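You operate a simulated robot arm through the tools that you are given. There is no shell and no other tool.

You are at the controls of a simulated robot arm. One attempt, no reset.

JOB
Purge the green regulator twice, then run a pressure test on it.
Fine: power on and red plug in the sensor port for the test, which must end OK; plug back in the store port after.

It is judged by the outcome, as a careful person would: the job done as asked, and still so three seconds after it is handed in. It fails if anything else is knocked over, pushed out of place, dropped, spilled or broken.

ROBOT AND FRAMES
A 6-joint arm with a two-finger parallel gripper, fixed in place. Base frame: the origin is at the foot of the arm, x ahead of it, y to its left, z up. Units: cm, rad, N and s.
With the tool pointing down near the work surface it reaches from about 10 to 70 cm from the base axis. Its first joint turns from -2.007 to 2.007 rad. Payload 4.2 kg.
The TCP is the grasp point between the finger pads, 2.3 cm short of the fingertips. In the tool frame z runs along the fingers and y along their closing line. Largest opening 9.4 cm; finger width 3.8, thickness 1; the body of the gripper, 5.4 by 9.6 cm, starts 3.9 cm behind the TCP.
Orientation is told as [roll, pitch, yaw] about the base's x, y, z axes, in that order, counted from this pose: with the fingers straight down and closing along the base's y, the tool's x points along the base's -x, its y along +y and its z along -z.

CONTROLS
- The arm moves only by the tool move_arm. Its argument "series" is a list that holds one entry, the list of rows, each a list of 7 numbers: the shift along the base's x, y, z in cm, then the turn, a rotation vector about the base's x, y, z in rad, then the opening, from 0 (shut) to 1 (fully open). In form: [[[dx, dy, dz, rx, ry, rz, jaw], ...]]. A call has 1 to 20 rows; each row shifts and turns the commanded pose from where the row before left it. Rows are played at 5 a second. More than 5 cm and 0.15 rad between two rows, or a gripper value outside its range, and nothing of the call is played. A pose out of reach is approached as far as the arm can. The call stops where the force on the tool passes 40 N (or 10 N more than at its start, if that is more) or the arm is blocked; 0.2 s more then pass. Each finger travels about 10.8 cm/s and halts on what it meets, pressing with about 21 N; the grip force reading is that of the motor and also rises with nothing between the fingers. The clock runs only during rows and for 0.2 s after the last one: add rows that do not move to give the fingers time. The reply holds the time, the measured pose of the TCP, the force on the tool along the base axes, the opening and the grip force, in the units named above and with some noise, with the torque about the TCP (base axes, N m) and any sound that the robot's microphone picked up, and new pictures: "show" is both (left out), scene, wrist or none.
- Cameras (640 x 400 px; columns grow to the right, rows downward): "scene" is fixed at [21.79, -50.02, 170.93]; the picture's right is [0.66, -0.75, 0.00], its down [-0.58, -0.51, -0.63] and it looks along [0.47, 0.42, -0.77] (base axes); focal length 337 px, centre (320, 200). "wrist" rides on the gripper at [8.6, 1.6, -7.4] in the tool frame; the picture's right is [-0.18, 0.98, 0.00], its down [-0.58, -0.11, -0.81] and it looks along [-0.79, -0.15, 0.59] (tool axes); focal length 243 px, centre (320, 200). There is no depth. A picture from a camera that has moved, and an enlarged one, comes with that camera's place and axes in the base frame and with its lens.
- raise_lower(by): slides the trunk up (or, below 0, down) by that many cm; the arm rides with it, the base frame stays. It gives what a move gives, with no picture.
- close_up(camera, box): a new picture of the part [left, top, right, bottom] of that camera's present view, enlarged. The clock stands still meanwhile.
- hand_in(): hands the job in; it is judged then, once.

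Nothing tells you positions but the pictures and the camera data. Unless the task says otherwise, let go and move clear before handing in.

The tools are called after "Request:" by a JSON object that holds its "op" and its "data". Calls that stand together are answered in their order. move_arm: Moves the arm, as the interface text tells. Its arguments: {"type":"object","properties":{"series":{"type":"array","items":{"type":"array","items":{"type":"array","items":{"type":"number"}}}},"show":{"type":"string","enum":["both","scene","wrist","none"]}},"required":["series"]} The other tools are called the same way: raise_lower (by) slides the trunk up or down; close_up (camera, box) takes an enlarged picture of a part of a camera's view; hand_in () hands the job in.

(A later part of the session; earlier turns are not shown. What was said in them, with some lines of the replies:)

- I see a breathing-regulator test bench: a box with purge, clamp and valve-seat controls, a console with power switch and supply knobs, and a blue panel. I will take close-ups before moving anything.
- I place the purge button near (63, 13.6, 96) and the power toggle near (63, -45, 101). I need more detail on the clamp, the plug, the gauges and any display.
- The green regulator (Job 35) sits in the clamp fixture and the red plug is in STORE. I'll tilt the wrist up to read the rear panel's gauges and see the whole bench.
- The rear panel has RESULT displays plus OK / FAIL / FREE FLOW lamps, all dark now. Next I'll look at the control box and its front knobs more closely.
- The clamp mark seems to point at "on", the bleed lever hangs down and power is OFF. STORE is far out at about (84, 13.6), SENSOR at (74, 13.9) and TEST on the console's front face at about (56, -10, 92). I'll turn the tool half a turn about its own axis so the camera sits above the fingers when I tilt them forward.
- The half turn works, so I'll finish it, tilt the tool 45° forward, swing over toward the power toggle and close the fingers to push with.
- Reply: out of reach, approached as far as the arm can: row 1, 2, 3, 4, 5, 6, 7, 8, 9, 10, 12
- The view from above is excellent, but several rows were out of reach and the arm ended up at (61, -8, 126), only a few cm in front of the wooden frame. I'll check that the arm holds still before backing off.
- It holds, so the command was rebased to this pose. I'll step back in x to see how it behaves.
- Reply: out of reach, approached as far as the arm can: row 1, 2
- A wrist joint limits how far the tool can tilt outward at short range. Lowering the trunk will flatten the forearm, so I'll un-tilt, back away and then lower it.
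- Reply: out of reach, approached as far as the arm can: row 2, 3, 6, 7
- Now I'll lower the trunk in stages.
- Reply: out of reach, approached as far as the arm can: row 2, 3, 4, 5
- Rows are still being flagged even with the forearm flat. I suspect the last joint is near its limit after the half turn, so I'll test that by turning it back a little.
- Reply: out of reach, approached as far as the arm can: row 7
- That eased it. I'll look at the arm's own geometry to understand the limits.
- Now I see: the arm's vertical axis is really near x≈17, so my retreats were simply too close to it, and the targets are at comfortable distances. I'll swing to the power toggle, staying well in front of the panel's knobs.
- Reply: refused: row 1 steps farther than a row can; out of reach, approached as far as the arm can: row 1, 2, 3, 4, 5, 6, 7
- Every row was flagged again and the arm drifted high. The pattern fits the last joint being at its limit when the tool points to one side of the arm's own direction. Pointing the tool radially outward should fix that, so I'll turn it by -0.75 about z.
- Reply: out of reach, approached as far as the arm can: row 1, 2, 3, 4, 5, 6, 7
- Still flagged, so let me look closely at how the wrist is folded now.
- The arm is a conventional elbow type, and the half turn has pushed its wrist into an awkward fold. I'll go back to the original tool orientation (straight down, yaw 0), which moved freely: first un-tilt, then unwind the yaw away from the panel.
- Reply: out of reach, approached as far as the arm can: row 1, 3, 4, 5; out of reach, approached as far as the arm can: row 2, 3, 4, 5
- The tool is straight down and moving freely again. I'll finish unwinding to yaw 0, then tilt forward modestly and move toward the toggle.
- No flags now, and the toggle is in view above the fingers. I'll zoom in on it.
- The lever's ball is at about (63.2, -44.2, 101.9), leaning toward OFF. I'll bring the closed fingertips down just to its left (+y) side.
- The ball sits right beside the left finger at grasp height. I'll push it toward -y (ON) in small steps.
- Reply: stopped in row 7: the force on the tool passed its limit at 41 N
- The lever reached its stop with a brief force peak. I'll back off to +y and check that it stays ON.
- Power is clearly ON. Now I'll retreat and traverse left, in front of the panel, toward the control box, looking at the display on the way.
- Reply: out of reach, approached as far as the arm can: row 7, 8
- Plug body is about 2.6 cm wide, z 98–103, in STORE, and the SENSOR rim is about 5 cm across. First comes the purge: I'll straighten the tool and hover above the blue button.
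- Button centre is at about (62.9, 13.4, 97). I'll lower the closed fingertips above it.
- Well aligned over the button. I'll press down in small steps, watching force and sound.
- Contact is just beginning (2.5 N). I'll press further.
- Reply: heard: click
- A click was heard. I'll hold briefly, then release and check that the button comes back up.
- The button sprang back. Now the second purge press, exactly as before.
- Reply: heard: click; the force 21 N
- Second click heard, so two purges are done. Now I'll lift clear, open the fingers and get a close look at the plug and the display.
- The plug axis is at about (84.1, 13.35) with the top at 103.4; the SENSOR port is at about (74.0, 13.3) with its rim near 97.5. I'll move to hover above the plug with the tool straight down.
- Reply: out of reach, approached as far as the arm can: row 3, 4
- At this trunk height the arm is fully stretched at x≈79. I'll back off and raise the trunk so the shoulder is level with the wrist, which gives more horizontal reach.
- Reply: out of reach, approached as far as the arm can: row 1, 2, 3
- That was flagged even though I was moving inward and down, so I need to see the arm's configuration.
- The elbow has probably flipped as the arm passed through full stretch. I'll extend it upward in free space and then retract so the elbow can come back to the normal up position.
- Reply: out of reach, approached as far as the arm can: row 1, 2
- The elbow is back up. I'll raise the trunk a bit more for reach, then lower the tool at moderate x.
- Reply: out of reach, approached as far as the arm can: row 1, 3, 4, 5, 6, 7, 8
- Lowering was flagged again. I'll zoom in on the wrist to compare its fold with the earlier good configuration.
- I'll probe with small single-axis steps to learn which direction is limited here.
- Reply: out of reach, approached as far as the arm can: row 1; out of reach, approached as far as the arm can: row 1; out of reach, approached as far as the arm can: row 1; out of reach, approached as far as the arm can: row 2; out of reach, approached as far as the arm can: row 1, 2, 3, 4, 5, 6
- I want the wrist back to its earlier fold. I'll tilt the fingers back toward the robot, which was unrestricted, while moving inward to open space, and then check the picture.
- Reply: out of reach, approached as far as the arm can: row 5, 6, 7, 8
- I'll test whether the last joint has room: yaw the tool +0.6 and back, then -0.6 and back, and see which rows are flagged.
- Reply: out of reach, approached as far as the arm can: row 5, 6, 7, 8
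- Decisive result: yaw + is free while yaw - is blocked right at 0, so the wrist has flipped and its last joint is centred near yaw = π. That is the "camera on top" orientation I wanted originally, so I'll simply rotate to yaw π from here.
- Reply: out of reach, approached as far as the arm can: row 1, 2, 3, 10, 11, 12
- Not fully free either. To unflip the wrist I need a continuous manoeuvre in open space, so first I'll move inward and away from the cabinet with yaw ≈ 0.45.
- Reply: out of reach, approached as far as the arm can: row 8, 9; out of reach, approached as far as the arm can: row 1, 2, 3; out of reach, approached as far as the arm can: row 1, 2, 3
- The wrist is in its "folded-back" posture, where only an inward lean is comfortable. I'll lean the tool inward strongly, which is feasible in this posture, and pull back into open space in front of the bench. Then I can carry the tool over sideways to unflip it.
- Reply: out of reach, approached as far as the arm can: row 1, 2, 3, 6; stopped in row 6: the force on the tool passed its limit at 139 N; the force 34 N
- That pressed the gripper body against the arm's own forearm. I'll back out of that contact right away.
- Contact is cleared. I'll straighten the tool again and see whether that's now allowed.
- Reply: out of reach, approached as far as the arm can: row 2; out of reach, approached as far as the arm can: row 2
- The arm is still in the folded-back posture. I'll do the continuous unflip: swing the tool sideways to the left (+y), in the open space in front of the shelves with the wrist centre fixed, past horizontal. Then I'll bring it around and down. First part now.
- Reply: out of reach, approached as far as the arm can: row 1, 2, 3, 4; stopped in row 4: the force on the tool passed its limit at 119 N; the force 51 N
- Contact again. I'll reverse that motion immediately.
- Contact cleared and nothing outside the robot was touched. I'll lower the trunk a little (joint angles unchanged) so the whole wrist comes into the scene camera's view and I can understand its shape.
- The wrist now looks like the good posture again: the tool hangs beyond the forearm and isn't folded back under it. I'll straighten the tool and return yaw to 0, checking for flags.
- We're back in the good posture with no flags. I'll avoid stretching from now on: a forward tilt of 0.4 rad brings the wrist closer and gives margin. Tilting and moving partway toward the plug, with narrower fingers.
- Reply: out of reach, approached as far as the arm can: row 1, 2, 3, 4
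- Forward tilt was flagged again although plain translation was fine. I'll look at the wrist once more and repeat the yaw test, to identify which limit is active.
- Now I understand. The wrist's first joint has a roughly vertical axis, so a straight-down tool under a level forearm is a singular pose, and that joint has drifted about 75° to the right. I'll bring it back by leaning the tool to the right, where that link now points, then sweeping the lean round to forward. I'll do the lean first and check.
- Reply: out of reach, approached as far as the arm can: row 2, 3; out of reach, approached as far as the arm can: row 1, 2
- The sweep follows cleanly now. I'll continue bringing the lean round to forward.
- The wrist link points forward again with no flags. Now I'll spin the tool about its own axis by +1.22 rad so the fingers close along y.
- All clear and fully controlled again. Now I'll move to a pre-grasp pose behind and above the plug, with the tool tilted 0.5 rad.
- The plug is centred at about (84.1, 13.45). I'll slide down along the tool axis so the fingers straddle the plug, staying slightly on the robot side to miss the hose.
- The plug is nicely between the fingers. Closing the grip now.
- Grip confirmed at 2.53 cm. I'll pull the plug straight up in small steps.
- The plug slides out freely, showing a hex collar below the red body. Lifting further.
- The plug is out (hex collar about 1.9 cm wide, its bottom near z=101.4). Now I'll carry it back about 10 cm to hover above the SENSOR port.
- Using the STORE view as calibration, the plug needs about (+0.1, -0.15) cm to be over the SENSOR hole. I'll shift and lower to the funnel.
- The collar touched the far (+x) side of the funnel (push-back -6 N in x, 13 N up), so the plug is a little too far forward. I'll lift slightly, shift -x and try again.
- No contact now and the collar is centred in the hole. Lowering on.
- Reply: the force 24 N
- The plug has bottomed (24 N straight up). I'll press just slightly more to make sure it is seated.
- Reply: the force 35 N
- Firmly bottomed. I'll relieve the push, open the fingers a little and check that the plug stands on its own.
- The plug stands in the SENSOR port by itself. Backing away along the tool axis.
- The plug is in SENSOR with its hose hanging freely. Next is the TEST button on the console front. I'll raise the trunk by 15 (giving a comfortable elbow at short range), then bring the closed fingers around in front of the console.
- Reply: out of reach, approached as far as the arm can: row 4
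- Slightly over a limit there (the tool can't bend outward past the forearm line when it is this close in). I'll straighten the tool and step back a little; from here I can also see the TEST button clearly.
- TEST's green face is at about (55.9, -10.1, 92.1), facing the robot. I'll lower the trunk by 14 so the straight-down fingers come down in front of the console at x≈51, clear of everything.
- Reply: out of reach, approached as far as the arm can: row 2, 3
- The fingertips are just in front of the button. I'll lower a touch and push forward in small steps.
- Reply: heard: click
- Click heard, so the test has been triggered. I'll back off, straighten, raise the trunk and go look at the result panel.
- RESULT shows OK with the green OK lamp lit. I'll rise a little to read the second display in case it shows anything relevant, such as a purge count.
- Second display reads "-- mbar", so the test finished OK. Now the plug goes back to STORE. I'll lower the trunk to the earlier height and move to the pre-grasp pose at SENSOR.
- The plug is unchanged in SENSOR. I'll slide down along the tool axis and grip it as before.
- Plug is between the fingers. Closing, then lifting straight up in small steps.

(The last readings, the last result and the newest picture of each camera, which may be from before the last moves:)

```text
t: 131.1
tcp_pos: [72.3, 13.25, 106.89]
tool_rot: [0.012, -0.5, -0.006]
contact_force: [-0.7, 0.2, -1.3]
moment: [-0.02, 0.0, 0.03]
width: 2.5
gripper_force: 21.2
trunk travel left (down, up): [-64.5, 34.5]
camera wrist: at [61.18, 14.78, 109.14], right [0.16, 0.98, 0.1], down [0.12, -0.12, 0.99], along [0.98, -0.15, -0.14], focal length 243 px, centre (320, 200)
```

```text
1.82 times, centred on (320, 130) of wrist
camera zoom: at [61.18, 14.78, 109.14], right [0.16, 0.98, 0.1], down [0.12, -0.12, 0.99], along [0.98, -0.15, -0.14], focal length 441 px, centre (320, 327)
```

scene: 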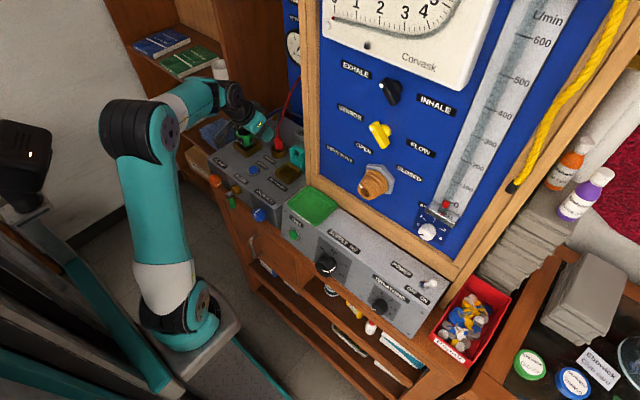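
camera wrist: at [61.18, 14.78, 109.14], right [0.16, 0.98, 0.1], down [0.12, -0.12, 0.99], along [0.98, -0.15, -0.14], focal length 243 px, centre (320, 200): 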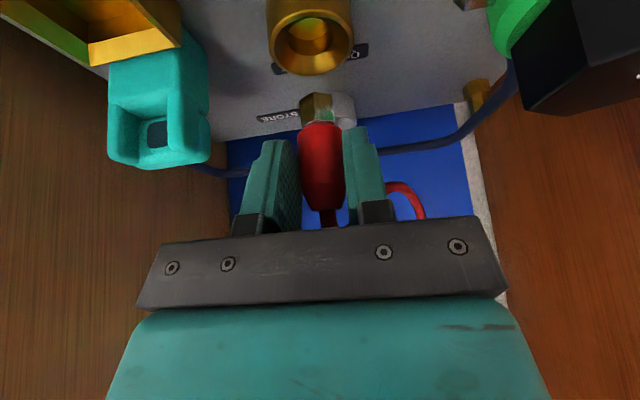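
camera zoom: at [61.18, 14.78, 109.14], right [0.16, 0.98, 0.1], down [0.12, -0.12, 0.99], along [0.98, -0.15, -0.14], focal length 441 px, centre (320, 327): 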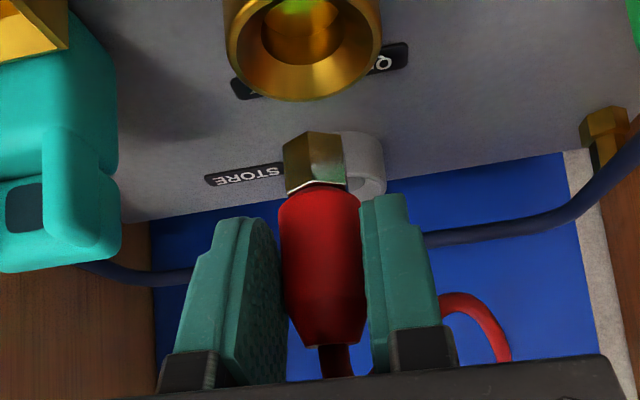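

Plug out again. Carrying it forward to hover above STORE (TCP x≈82.5, as at the original pull).

Request:
{"op": "move_arm", "data": {"series": [[[2.05, 0.03, 0, 0, 0, 0, 0], [2.05, 0.03, 0, 0, 0, 0, 0], [2.05, 0.03, 0, 0, 0, 0, 0], [2.05, 0.03, 0, 0, 0, 0, 0], [2.05, 0.03, 0, 0, 0, 0, 0], [0, 0, 0, 0, 0, 0, 0]]]}}

Request:
{"op": "close_up", "data": {"camera": "wrist", "box": [200, 20, 440, 240]}}

```text
t: 132.5
tcp_pos: [82.53, 13.57, 106.76]
tool_rot: [0.011, -0.501, -0.005]
contact_force: [0.2, -0.3, -0.5]
moment: [-0.01, 0.03, 0.02]
width: 2.53
gripper_force: 21.1
trunk travel left (down, up): [-64.5, 34.5]
camera wrist: at [71.45, 15.09, 109.02], right [0.16, 0.98, 0.1], down [0.12, -0.12, 0.99], along [0.98, -0.15, -0.14], focal length 243 px, centre (320, 200)
```

scene: 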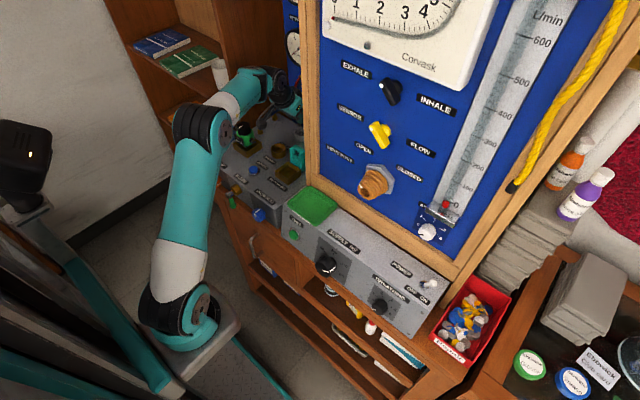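
wrist: 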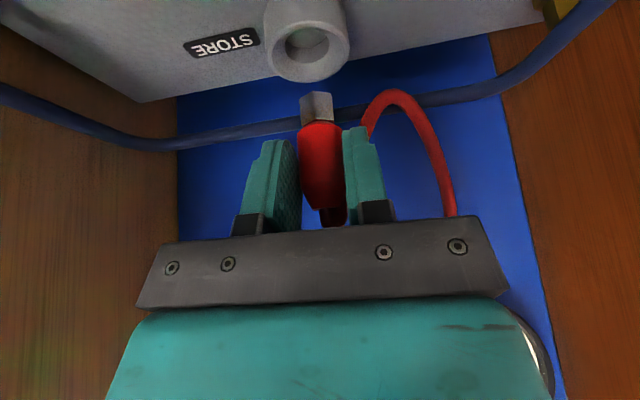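

```text
1.82 times, centred on (320, 130) of wrist
camera zoom: at [71.45, 15.09, 109.02], right [0.16, 0.98, 0.1], down [0.12, -0.12, 0.99], along [0.98, -0.15, -0.14], focal length 441 px, centre (320, 327)
```

zoom: 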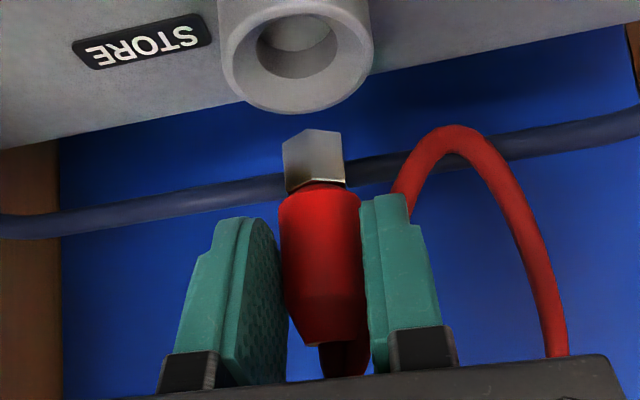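

Alignment over STORE matches the original pull-out view. Lowering to just above the rim.

Request:
{"op": "move_arm", "data": {"series": [[[0, -0.1, -1, 0, 0, 0, 0], [0, 0, -1, 0, 0, 0, 0], [0, 0, -0.7, 0, 0, 0, 0], [0, 0, 0, 0, 0, 0, 0]]], "show": "wrist"}}

Request:
{"op": "close_up", "data": {"camera": "wrist", "box": [220, 30, 400, 200]}}

```text
t: 133.5
tcp_pos: [82.54, 13.38, 103.99]
tool_rot: [0.012, -0.5, -0.005]
contact_force: [-1.0, 0.3, -1.9]
moment: [-0.02, 0.01, 0.0]
width: 2.52
gripper_force: 21.0
trunk travel left (down, up): [-64.5, 34.5]
camera wrist: at [71.49, 14.94, 106.37], right [0.16, 0.98, 0.1], down [0.12, -0.12, 0.99], along [0.98, -0.15, -0.14], focal length 243 px, centre (320, 200)
```

wrist: 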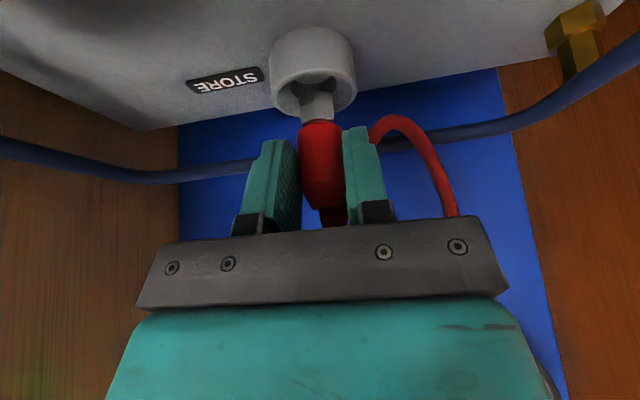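

```text
2.35 times, centred on (310, 115) of wrist
camera zoom: at [71.49, 14.94, 106.37], right [0.16, 0.98, 0.1], down [0.12, -0.12, 0.99], along [0.98, -0.15, -0.14], focal length 571 px, centre (344, 400)
```

zoom: 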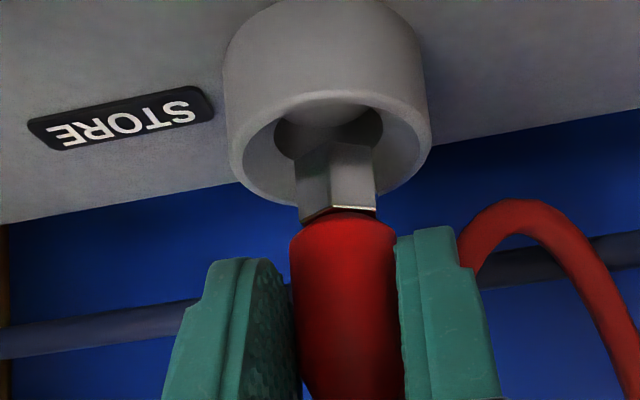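

Request:
{"op": "move_arm", "data": {"series": [[[0, -0.08, -0.3, 0, 0, 0, 0], [0, 0, -0.3, 0, 0, 0, 0], [0, 0, -0.3, 0, 0, 0, 0], [0, 0, 0, 0, 0, 0, 0]]], "show": "wrist"}}

Request:
{"op": "close_up", "data": {"camera": "wrist", "box": [220, 30, 400, 200]}}

```text
t: 134.5
tcp_pos: [82.6, 13.29, 103.1]
tool_rot: [0.011, -0.499, -0.006]
contact_force: [-0.4, -0.1, -2.1]
moment: [0.01, 0.02, 0.01]
width: 2.52
gripper_force: 20.5
trunk travel left (down, up): [-64.5, 34.5]
camera wrist: at [71.5, 14.82, 105.44], right [0.16, 0.98, 0.1], down [0.12, -0.12, 0.99], along [0.98, -0.15, -0.14], focal length 243 px, centre (320, 200)
```

wrist: 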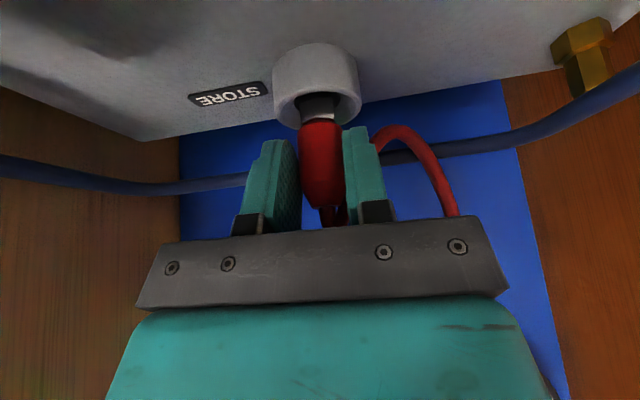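

```text
2.35 times, centred on (310, 115) of wrist
camera zoom: at [71.5, 14.82, 105.44], right [0.16, 0.98, 0.1], down [0.12, -0.12, 0.99], along [0.98, -0.15, -0.14], focal length 571 px, centre (344, 400)
```

zoom: 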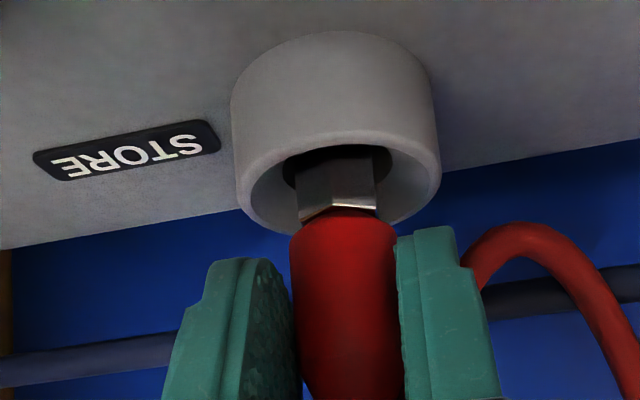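

It is entering the cup without contact and is centred. Continuing down to the seat.

Request:
{"op": "move_arm", "data": {"series": [[[0, 0, -0.3, 0, 0, 0, 0], [0, 0, -0.3, 0, 0, 0, 0], [0, 0, -0.2, 0, 0, 0, 0], [0, 0, -0.2, 0, 0, 0, 0], [0, 0, 0, 0, 0, 0, 0]]], "show": "wrist"}}

Request:
{"op": "close_up", "data": {"camera": "wrist", "box": [220, 30, 400, 200]}}

```text
t: 135.7
tcp_pos: [82.47, 13.16, 102.23]
tool_rot: [0.012, -0.501, -0.006]
contact_force: [0.1, 1.8, 3.3]
moment: [0.09, -0.09, 0.04]
width: 2.53
gripper_force: 21.0
trunk travel left (down, up): [-64.5, 34.5]
camera wrist: at [71.36, 14.83, 104.52], right [0.16, 0.98, 0.1], down [0.12, -0.12, 0.99], along [0.98, -0.15, -0.14], focal length 243 px, centre (320, 200)
```

wrist: 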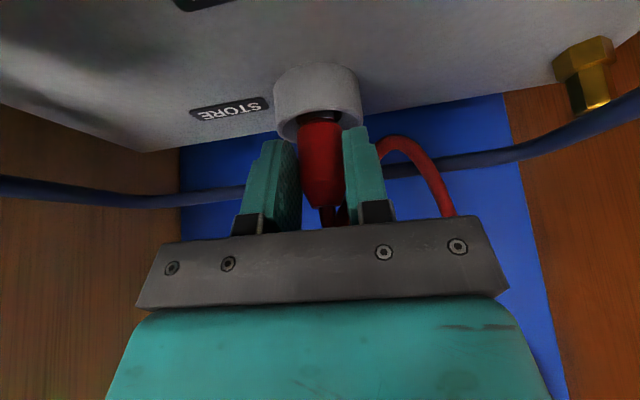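

```text
2.35 times, centred on (310, 115) of wrist
camera zoom: at [71.36, 14.83, 104.52], right [0.16, 0.98, 0.1], down [0.12, -0.12, 0.99], along [0.98, -0.15, -0.14], focal length 571 px, centre (344, 400)
```

zoom: 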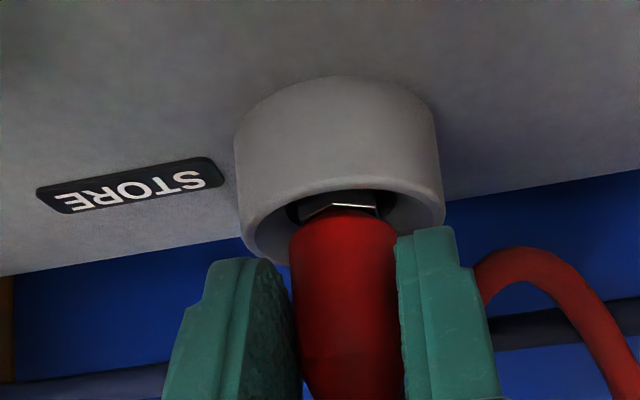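

Request:
{"op": "move_arm", "data": {"series": [[[0, 0.1, -0.2, 0, 0, 0, 0], [0, 0, -0.15, 0, 0, 0, 0], [0, 0, 0, 0, 0, 0, 0]]], "show": "none"}}

```text
t: 136.5
tcp_pos: [82.39, 13.19, 101.9]
tool_rot: [0.012, -0.504, -0.007]
contact_force: [1.2, -2.5, 17.0]
moment: [-0.26, -0.4, -0.04]
width: 2.59
gripper_force: 21.1
trunk travel left (down, up): [-64.5, 34.5]
```

Seated (17 N straight up at z≈101.9). I'll relieve the push and open the fingers.

Request:
{"op": "move_arm", "data": {"series": [[[0, 0, 0.2, 0, 0, 0, 0], [0, 0, 0, 0, 0, 0, 0.25], [0, 0, 0, 0, 0, 0, 0.42], [0, 0, 0, 0, 0, 0, 0.42]]], "show": "wrist"}}

Request:
{"op": "close_up", "data": {"camera": "wrist", "box": [220, 30, 400, 220]}}

```text
t: 137.5
tcp_pos: [82.37, 13.45, 101.98]
tool_rot: [0.011, -0.5, -0.006]
contact_force: [-0.1, -0.2, 0.0]
moment: [0.04, 0.03, -0.01]
width: 3.94
gripper_force: 0.1
trunk travel left (down, up): [-64.5, 34.5]
camera wrist: at [71.35, 14.93, 104.29], right [0.16, 0.98, 0.1], down [0.12, -0.12, 0.99], along [0.98, -0.15, -0.14], focal length 243 px, centre (320, 200)
```

wrist: 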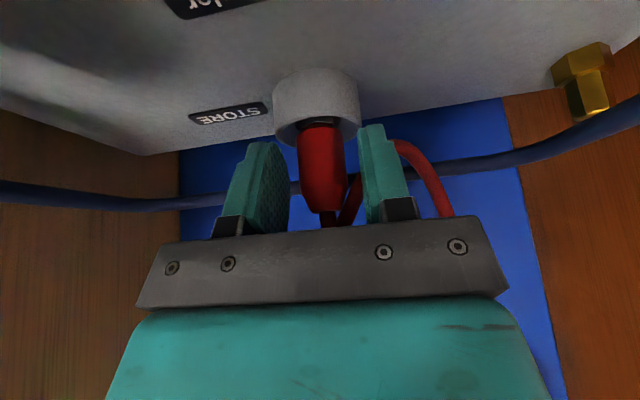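

```text
2.11 times, centred on (310, 125) of wrist
camera zoom: at [71.35, 14.93, 104.29], right [0.16, 0.98, 0.1], down [0.12, -0.12, 0.99], along [0.98, -0.15, -0.14], focal length 511 px, centre (341, 358)
```

zoom: 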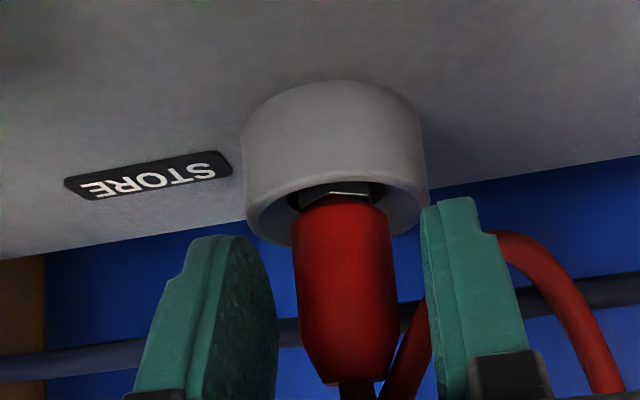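

The plug stands in STORE by itself, as originally. Retreating slowly along the tool axis, clear of the hose.

Request:
{"op": "move_arm", "data": {"series": [[[-0.5, 0, 0.9, 0, 0, 0, 0.42], [-0.5, 0, 0.9, 0, 0, 0, 0.42], [-0.9, 0, 1.6, 0, 0, 0, 0.42], [-1.2, 0, 2.0, 0, 0, 0, 0.42], [-1.5, 0, 2.0, 0, 0, 0, 0.42], [0, 0, 0, 0, 0, 0, 0.42]]]}}

Request:
{"op": "close_up", "data": {"camera": "wrist", "box": [220, 0, 420, 180]}}

Request:
{"op": "close_up", "data": {"camera": "scene", "box": [220, 90, 320, 180]}}

```text
t: 138.9
tcp_pos: [77.91, 13.28, 109.51]
tool_rot: [0.01, -0.501, -0.005]
contact_force: [-0.7, 0.5, -0.4]
moment: [0.01, -0.01, 0.02]
width: 3.94
gripper_force: 0.0
trunk travel left (down, up): [-64.5, 34.5]
camera wrist: at [66.88, 14.86, 111.82], right [0.16, 0.98, 0.1], down [0.12, -0.12, 0.99], along [0.98, -0.15, -0.14], focal length 243 px, centre (320, 200)
```

scene: 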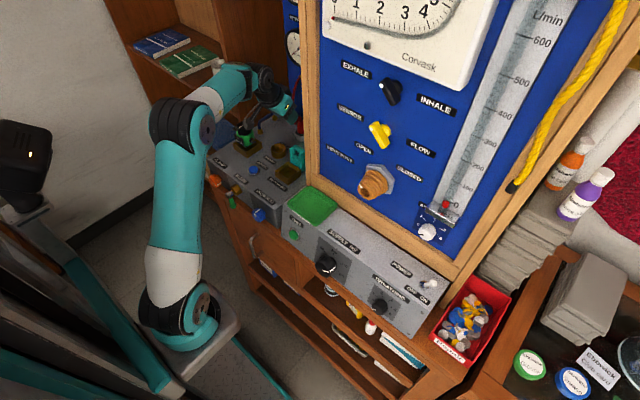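
wrist: 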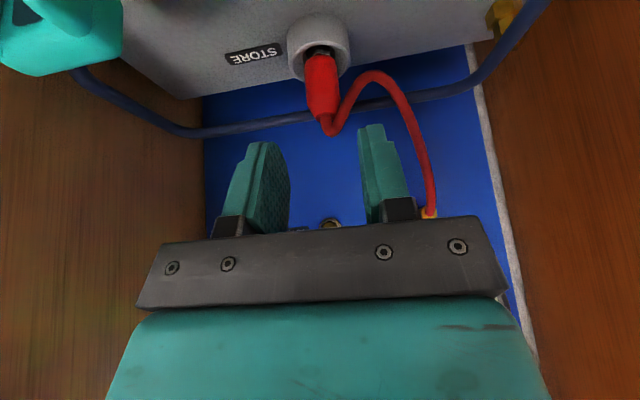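

```text
2.22 times, centred on (320, 90) of wrist
camera zoom: at [66.88, 14.86, 111.82], right [0.16, 0.98, 0.1], down [0.12, -0.12, 0.99], along [0.98, -0.15, -0.14], focal length 539 px, centre (320, 444)
```

zoom: 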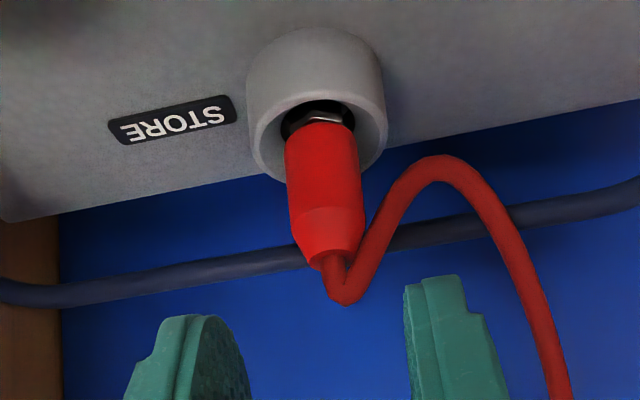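

```text
4.44 times, centred on (270, 135) of scene
camera zoom: at [21.79, -50.02, 170.93], right [0.66, -0.75, 0.0], down [-0.58, -0.51, -0.63], along [0.47, 0.42, -0.77], focal length 1496 px, centre (542, 489)
```

zoom: 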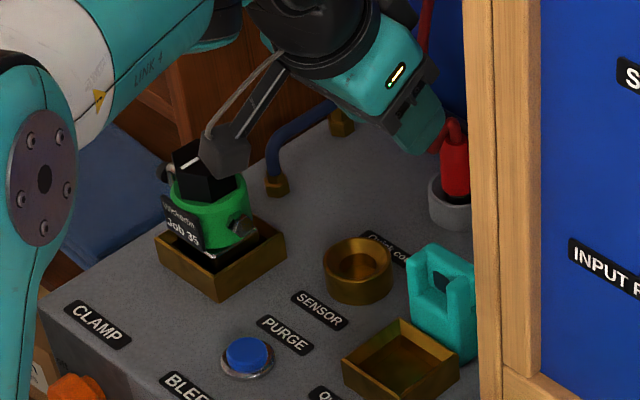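

Everything on the box looks as it should. I'll move clear and take a last look at the result panel and the power switch.

Request:
{"op": "move_arm", "data": {"series": [[[-2.7, 0, 0.1, 0, 0, 0, 0.42], [-2.7, 0, 0.1, 0, 0, 0, 0.42], [-2.7, 0, 0.1, 0, 0, 0, 0.42], [-2.7, 0, 0.1, 0, 0, 0, 0.42], [0, 0, 0, 0, 0, 0, 0.42]]], "show": "none"}}

Request:
{"op": "raise_lower", "data": {"by": 17}}

Request:
{"op": "move_arm", "data": {"series": [[[-0.5, 0, 1.5, 0, 0, 0, 0.5], [-0.5, 0, 1.5, 0, 0, 0, 0.5], [0, 0, 0, 0, 0, 0, 0.5]]]}}

Request:
{"op": "close_up", "data": {"camera": "wrist", "box": [220, 0, 480, 240]}}

Request:
{"op": "close_up", "data": {"camera": "scene", "box": [370, 240, 470, 320]}}

Request:
{"op": "close_up", "data": {"camera": "scene", "box": [195, 100, 325, 260]}}

```text
t: 140.1
tcp_pos: [67.07, 13.49, 109.98]
tool_rot: [0.012, -0.5, -0.007]
contact_force: [0.3, 0.5, -0.1]
moment: [0.03, 0.0, 0.01]
width: 3.95
gripper_force: 0.1
trunk travel left (down, up): [-64.5, 34.5]
```

```text
t: 142.0
tcp_pos: [67.01, 13.41, 126.97]
tool_rot: [0.012, -0.499, -0.005]
contact_force: [1.1, 0.5, -0.9]
moment: [-0.01, 0.0, -0.01]
width: 3.97
gripper_force: 0.1
trunk travel left (down, up): [-81.5, 17.5]
```

```text
t: 142.8
tcp_pos: [66.11, 13.39, 130.02]
tool_rot: [0.011, -0.5, -0.005]
contact_force: [-0.6, 0.7, -0.3]
moment: [0.01, 0.0, -0.04]
width: 4.71
gripper_force: 0.1
trunk travel left (down, up): [-81.5, 17.5]
camera wrist: at [55.07, 14.96, 132.34], right [0.16, 0.98, 0.1], down [0.12, -0.12, 0.99], along [0.98, -0.15, -0.14], focal length 243 px, centre (320, 200)
```

scene: 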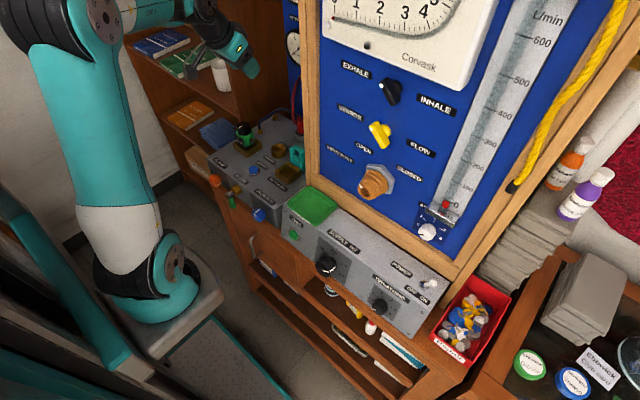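
wrist: 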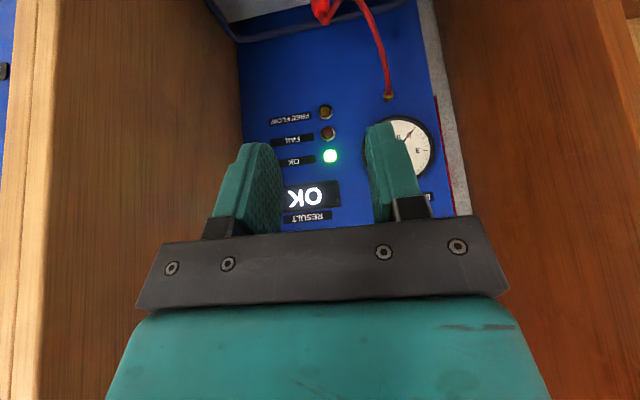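

```text
1.67 times, centred on (350, 120) of wrist
camera zoom: at [55.07, 14.96, 132.34], right [0.16, 0.98, 0.1], down [0.12, -0.12, 0.99], along [0.98, -0.15, -0.14], focal length 404 px, centre (270, 333)
```

zoom: 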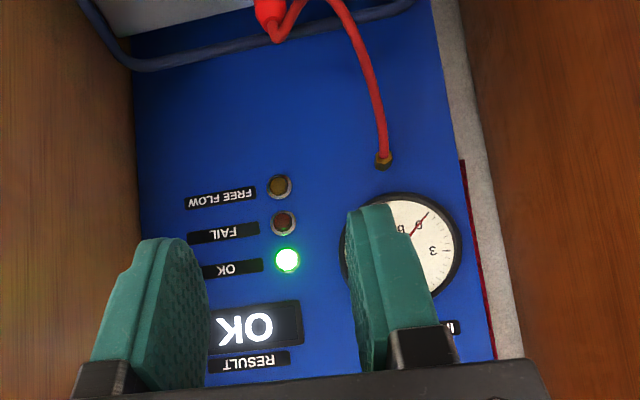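

```text
5.00 times, centred on (420, 280) of scene
camera zoom: at [21.79, -50.02, 170.93], right [0.66, -0.75, 0.0], down [-0.58, -0.51, -0.63], along [0.47, 0.42, -0.77], focal length 1684 px, centre (-180, -200)
```

zoom: 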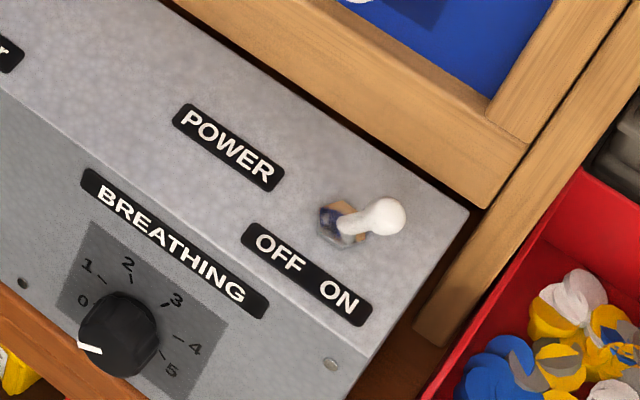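

```text
2.50 times, centred on (260, 180) of scene
camera zoom: at [21.79, -50.02, 170.93], right [0.66, -0.75, 0.0], down [-0.58, -0.51, -0.63], along [0.47, 0.42, -0.77], focal length 842 px, centre (470, 250)
```

zoom: 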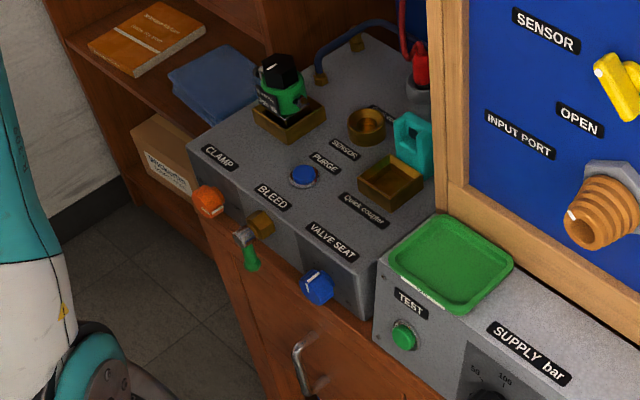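

The result still reads OK with the green lamp, the plug is back in STORE and power is on. The regulator, knobs and surroundings are undisturbed, and the gripper is empty and clear. Handing in.

Request:
{"op": "hand_in", "data": {}}

```text
The job is handed in.
```

The job is done and handed in. I purged the green regulator twice, and the pressure test ended OK. The OK display and green lamp were still lit at my last look.

- **Power:** I switched it on before purging and left it on.
- **Purge:** I pressed PURGE twice, and each press gave a click. Nothing on the bench displays a purge count, so the clicks are the only confirmation.
- **Test:** With the red plug seated in SENSOR, I pressed TEST once.
- **Plug:** I put it back in STORE, where it stands on its own as it did at the start.

**Contacts:** The plug's collar brushed the edge of the SENSOR port on the first try at inserting it, so I lifted it, shifted it slightly and it went in. While I was recovering from an awkward wrist position, the gripper also pressed hard twice (119 N and 139 N), most likely against the robot's own forearm. I saw nothing on the bench moved or damaged.
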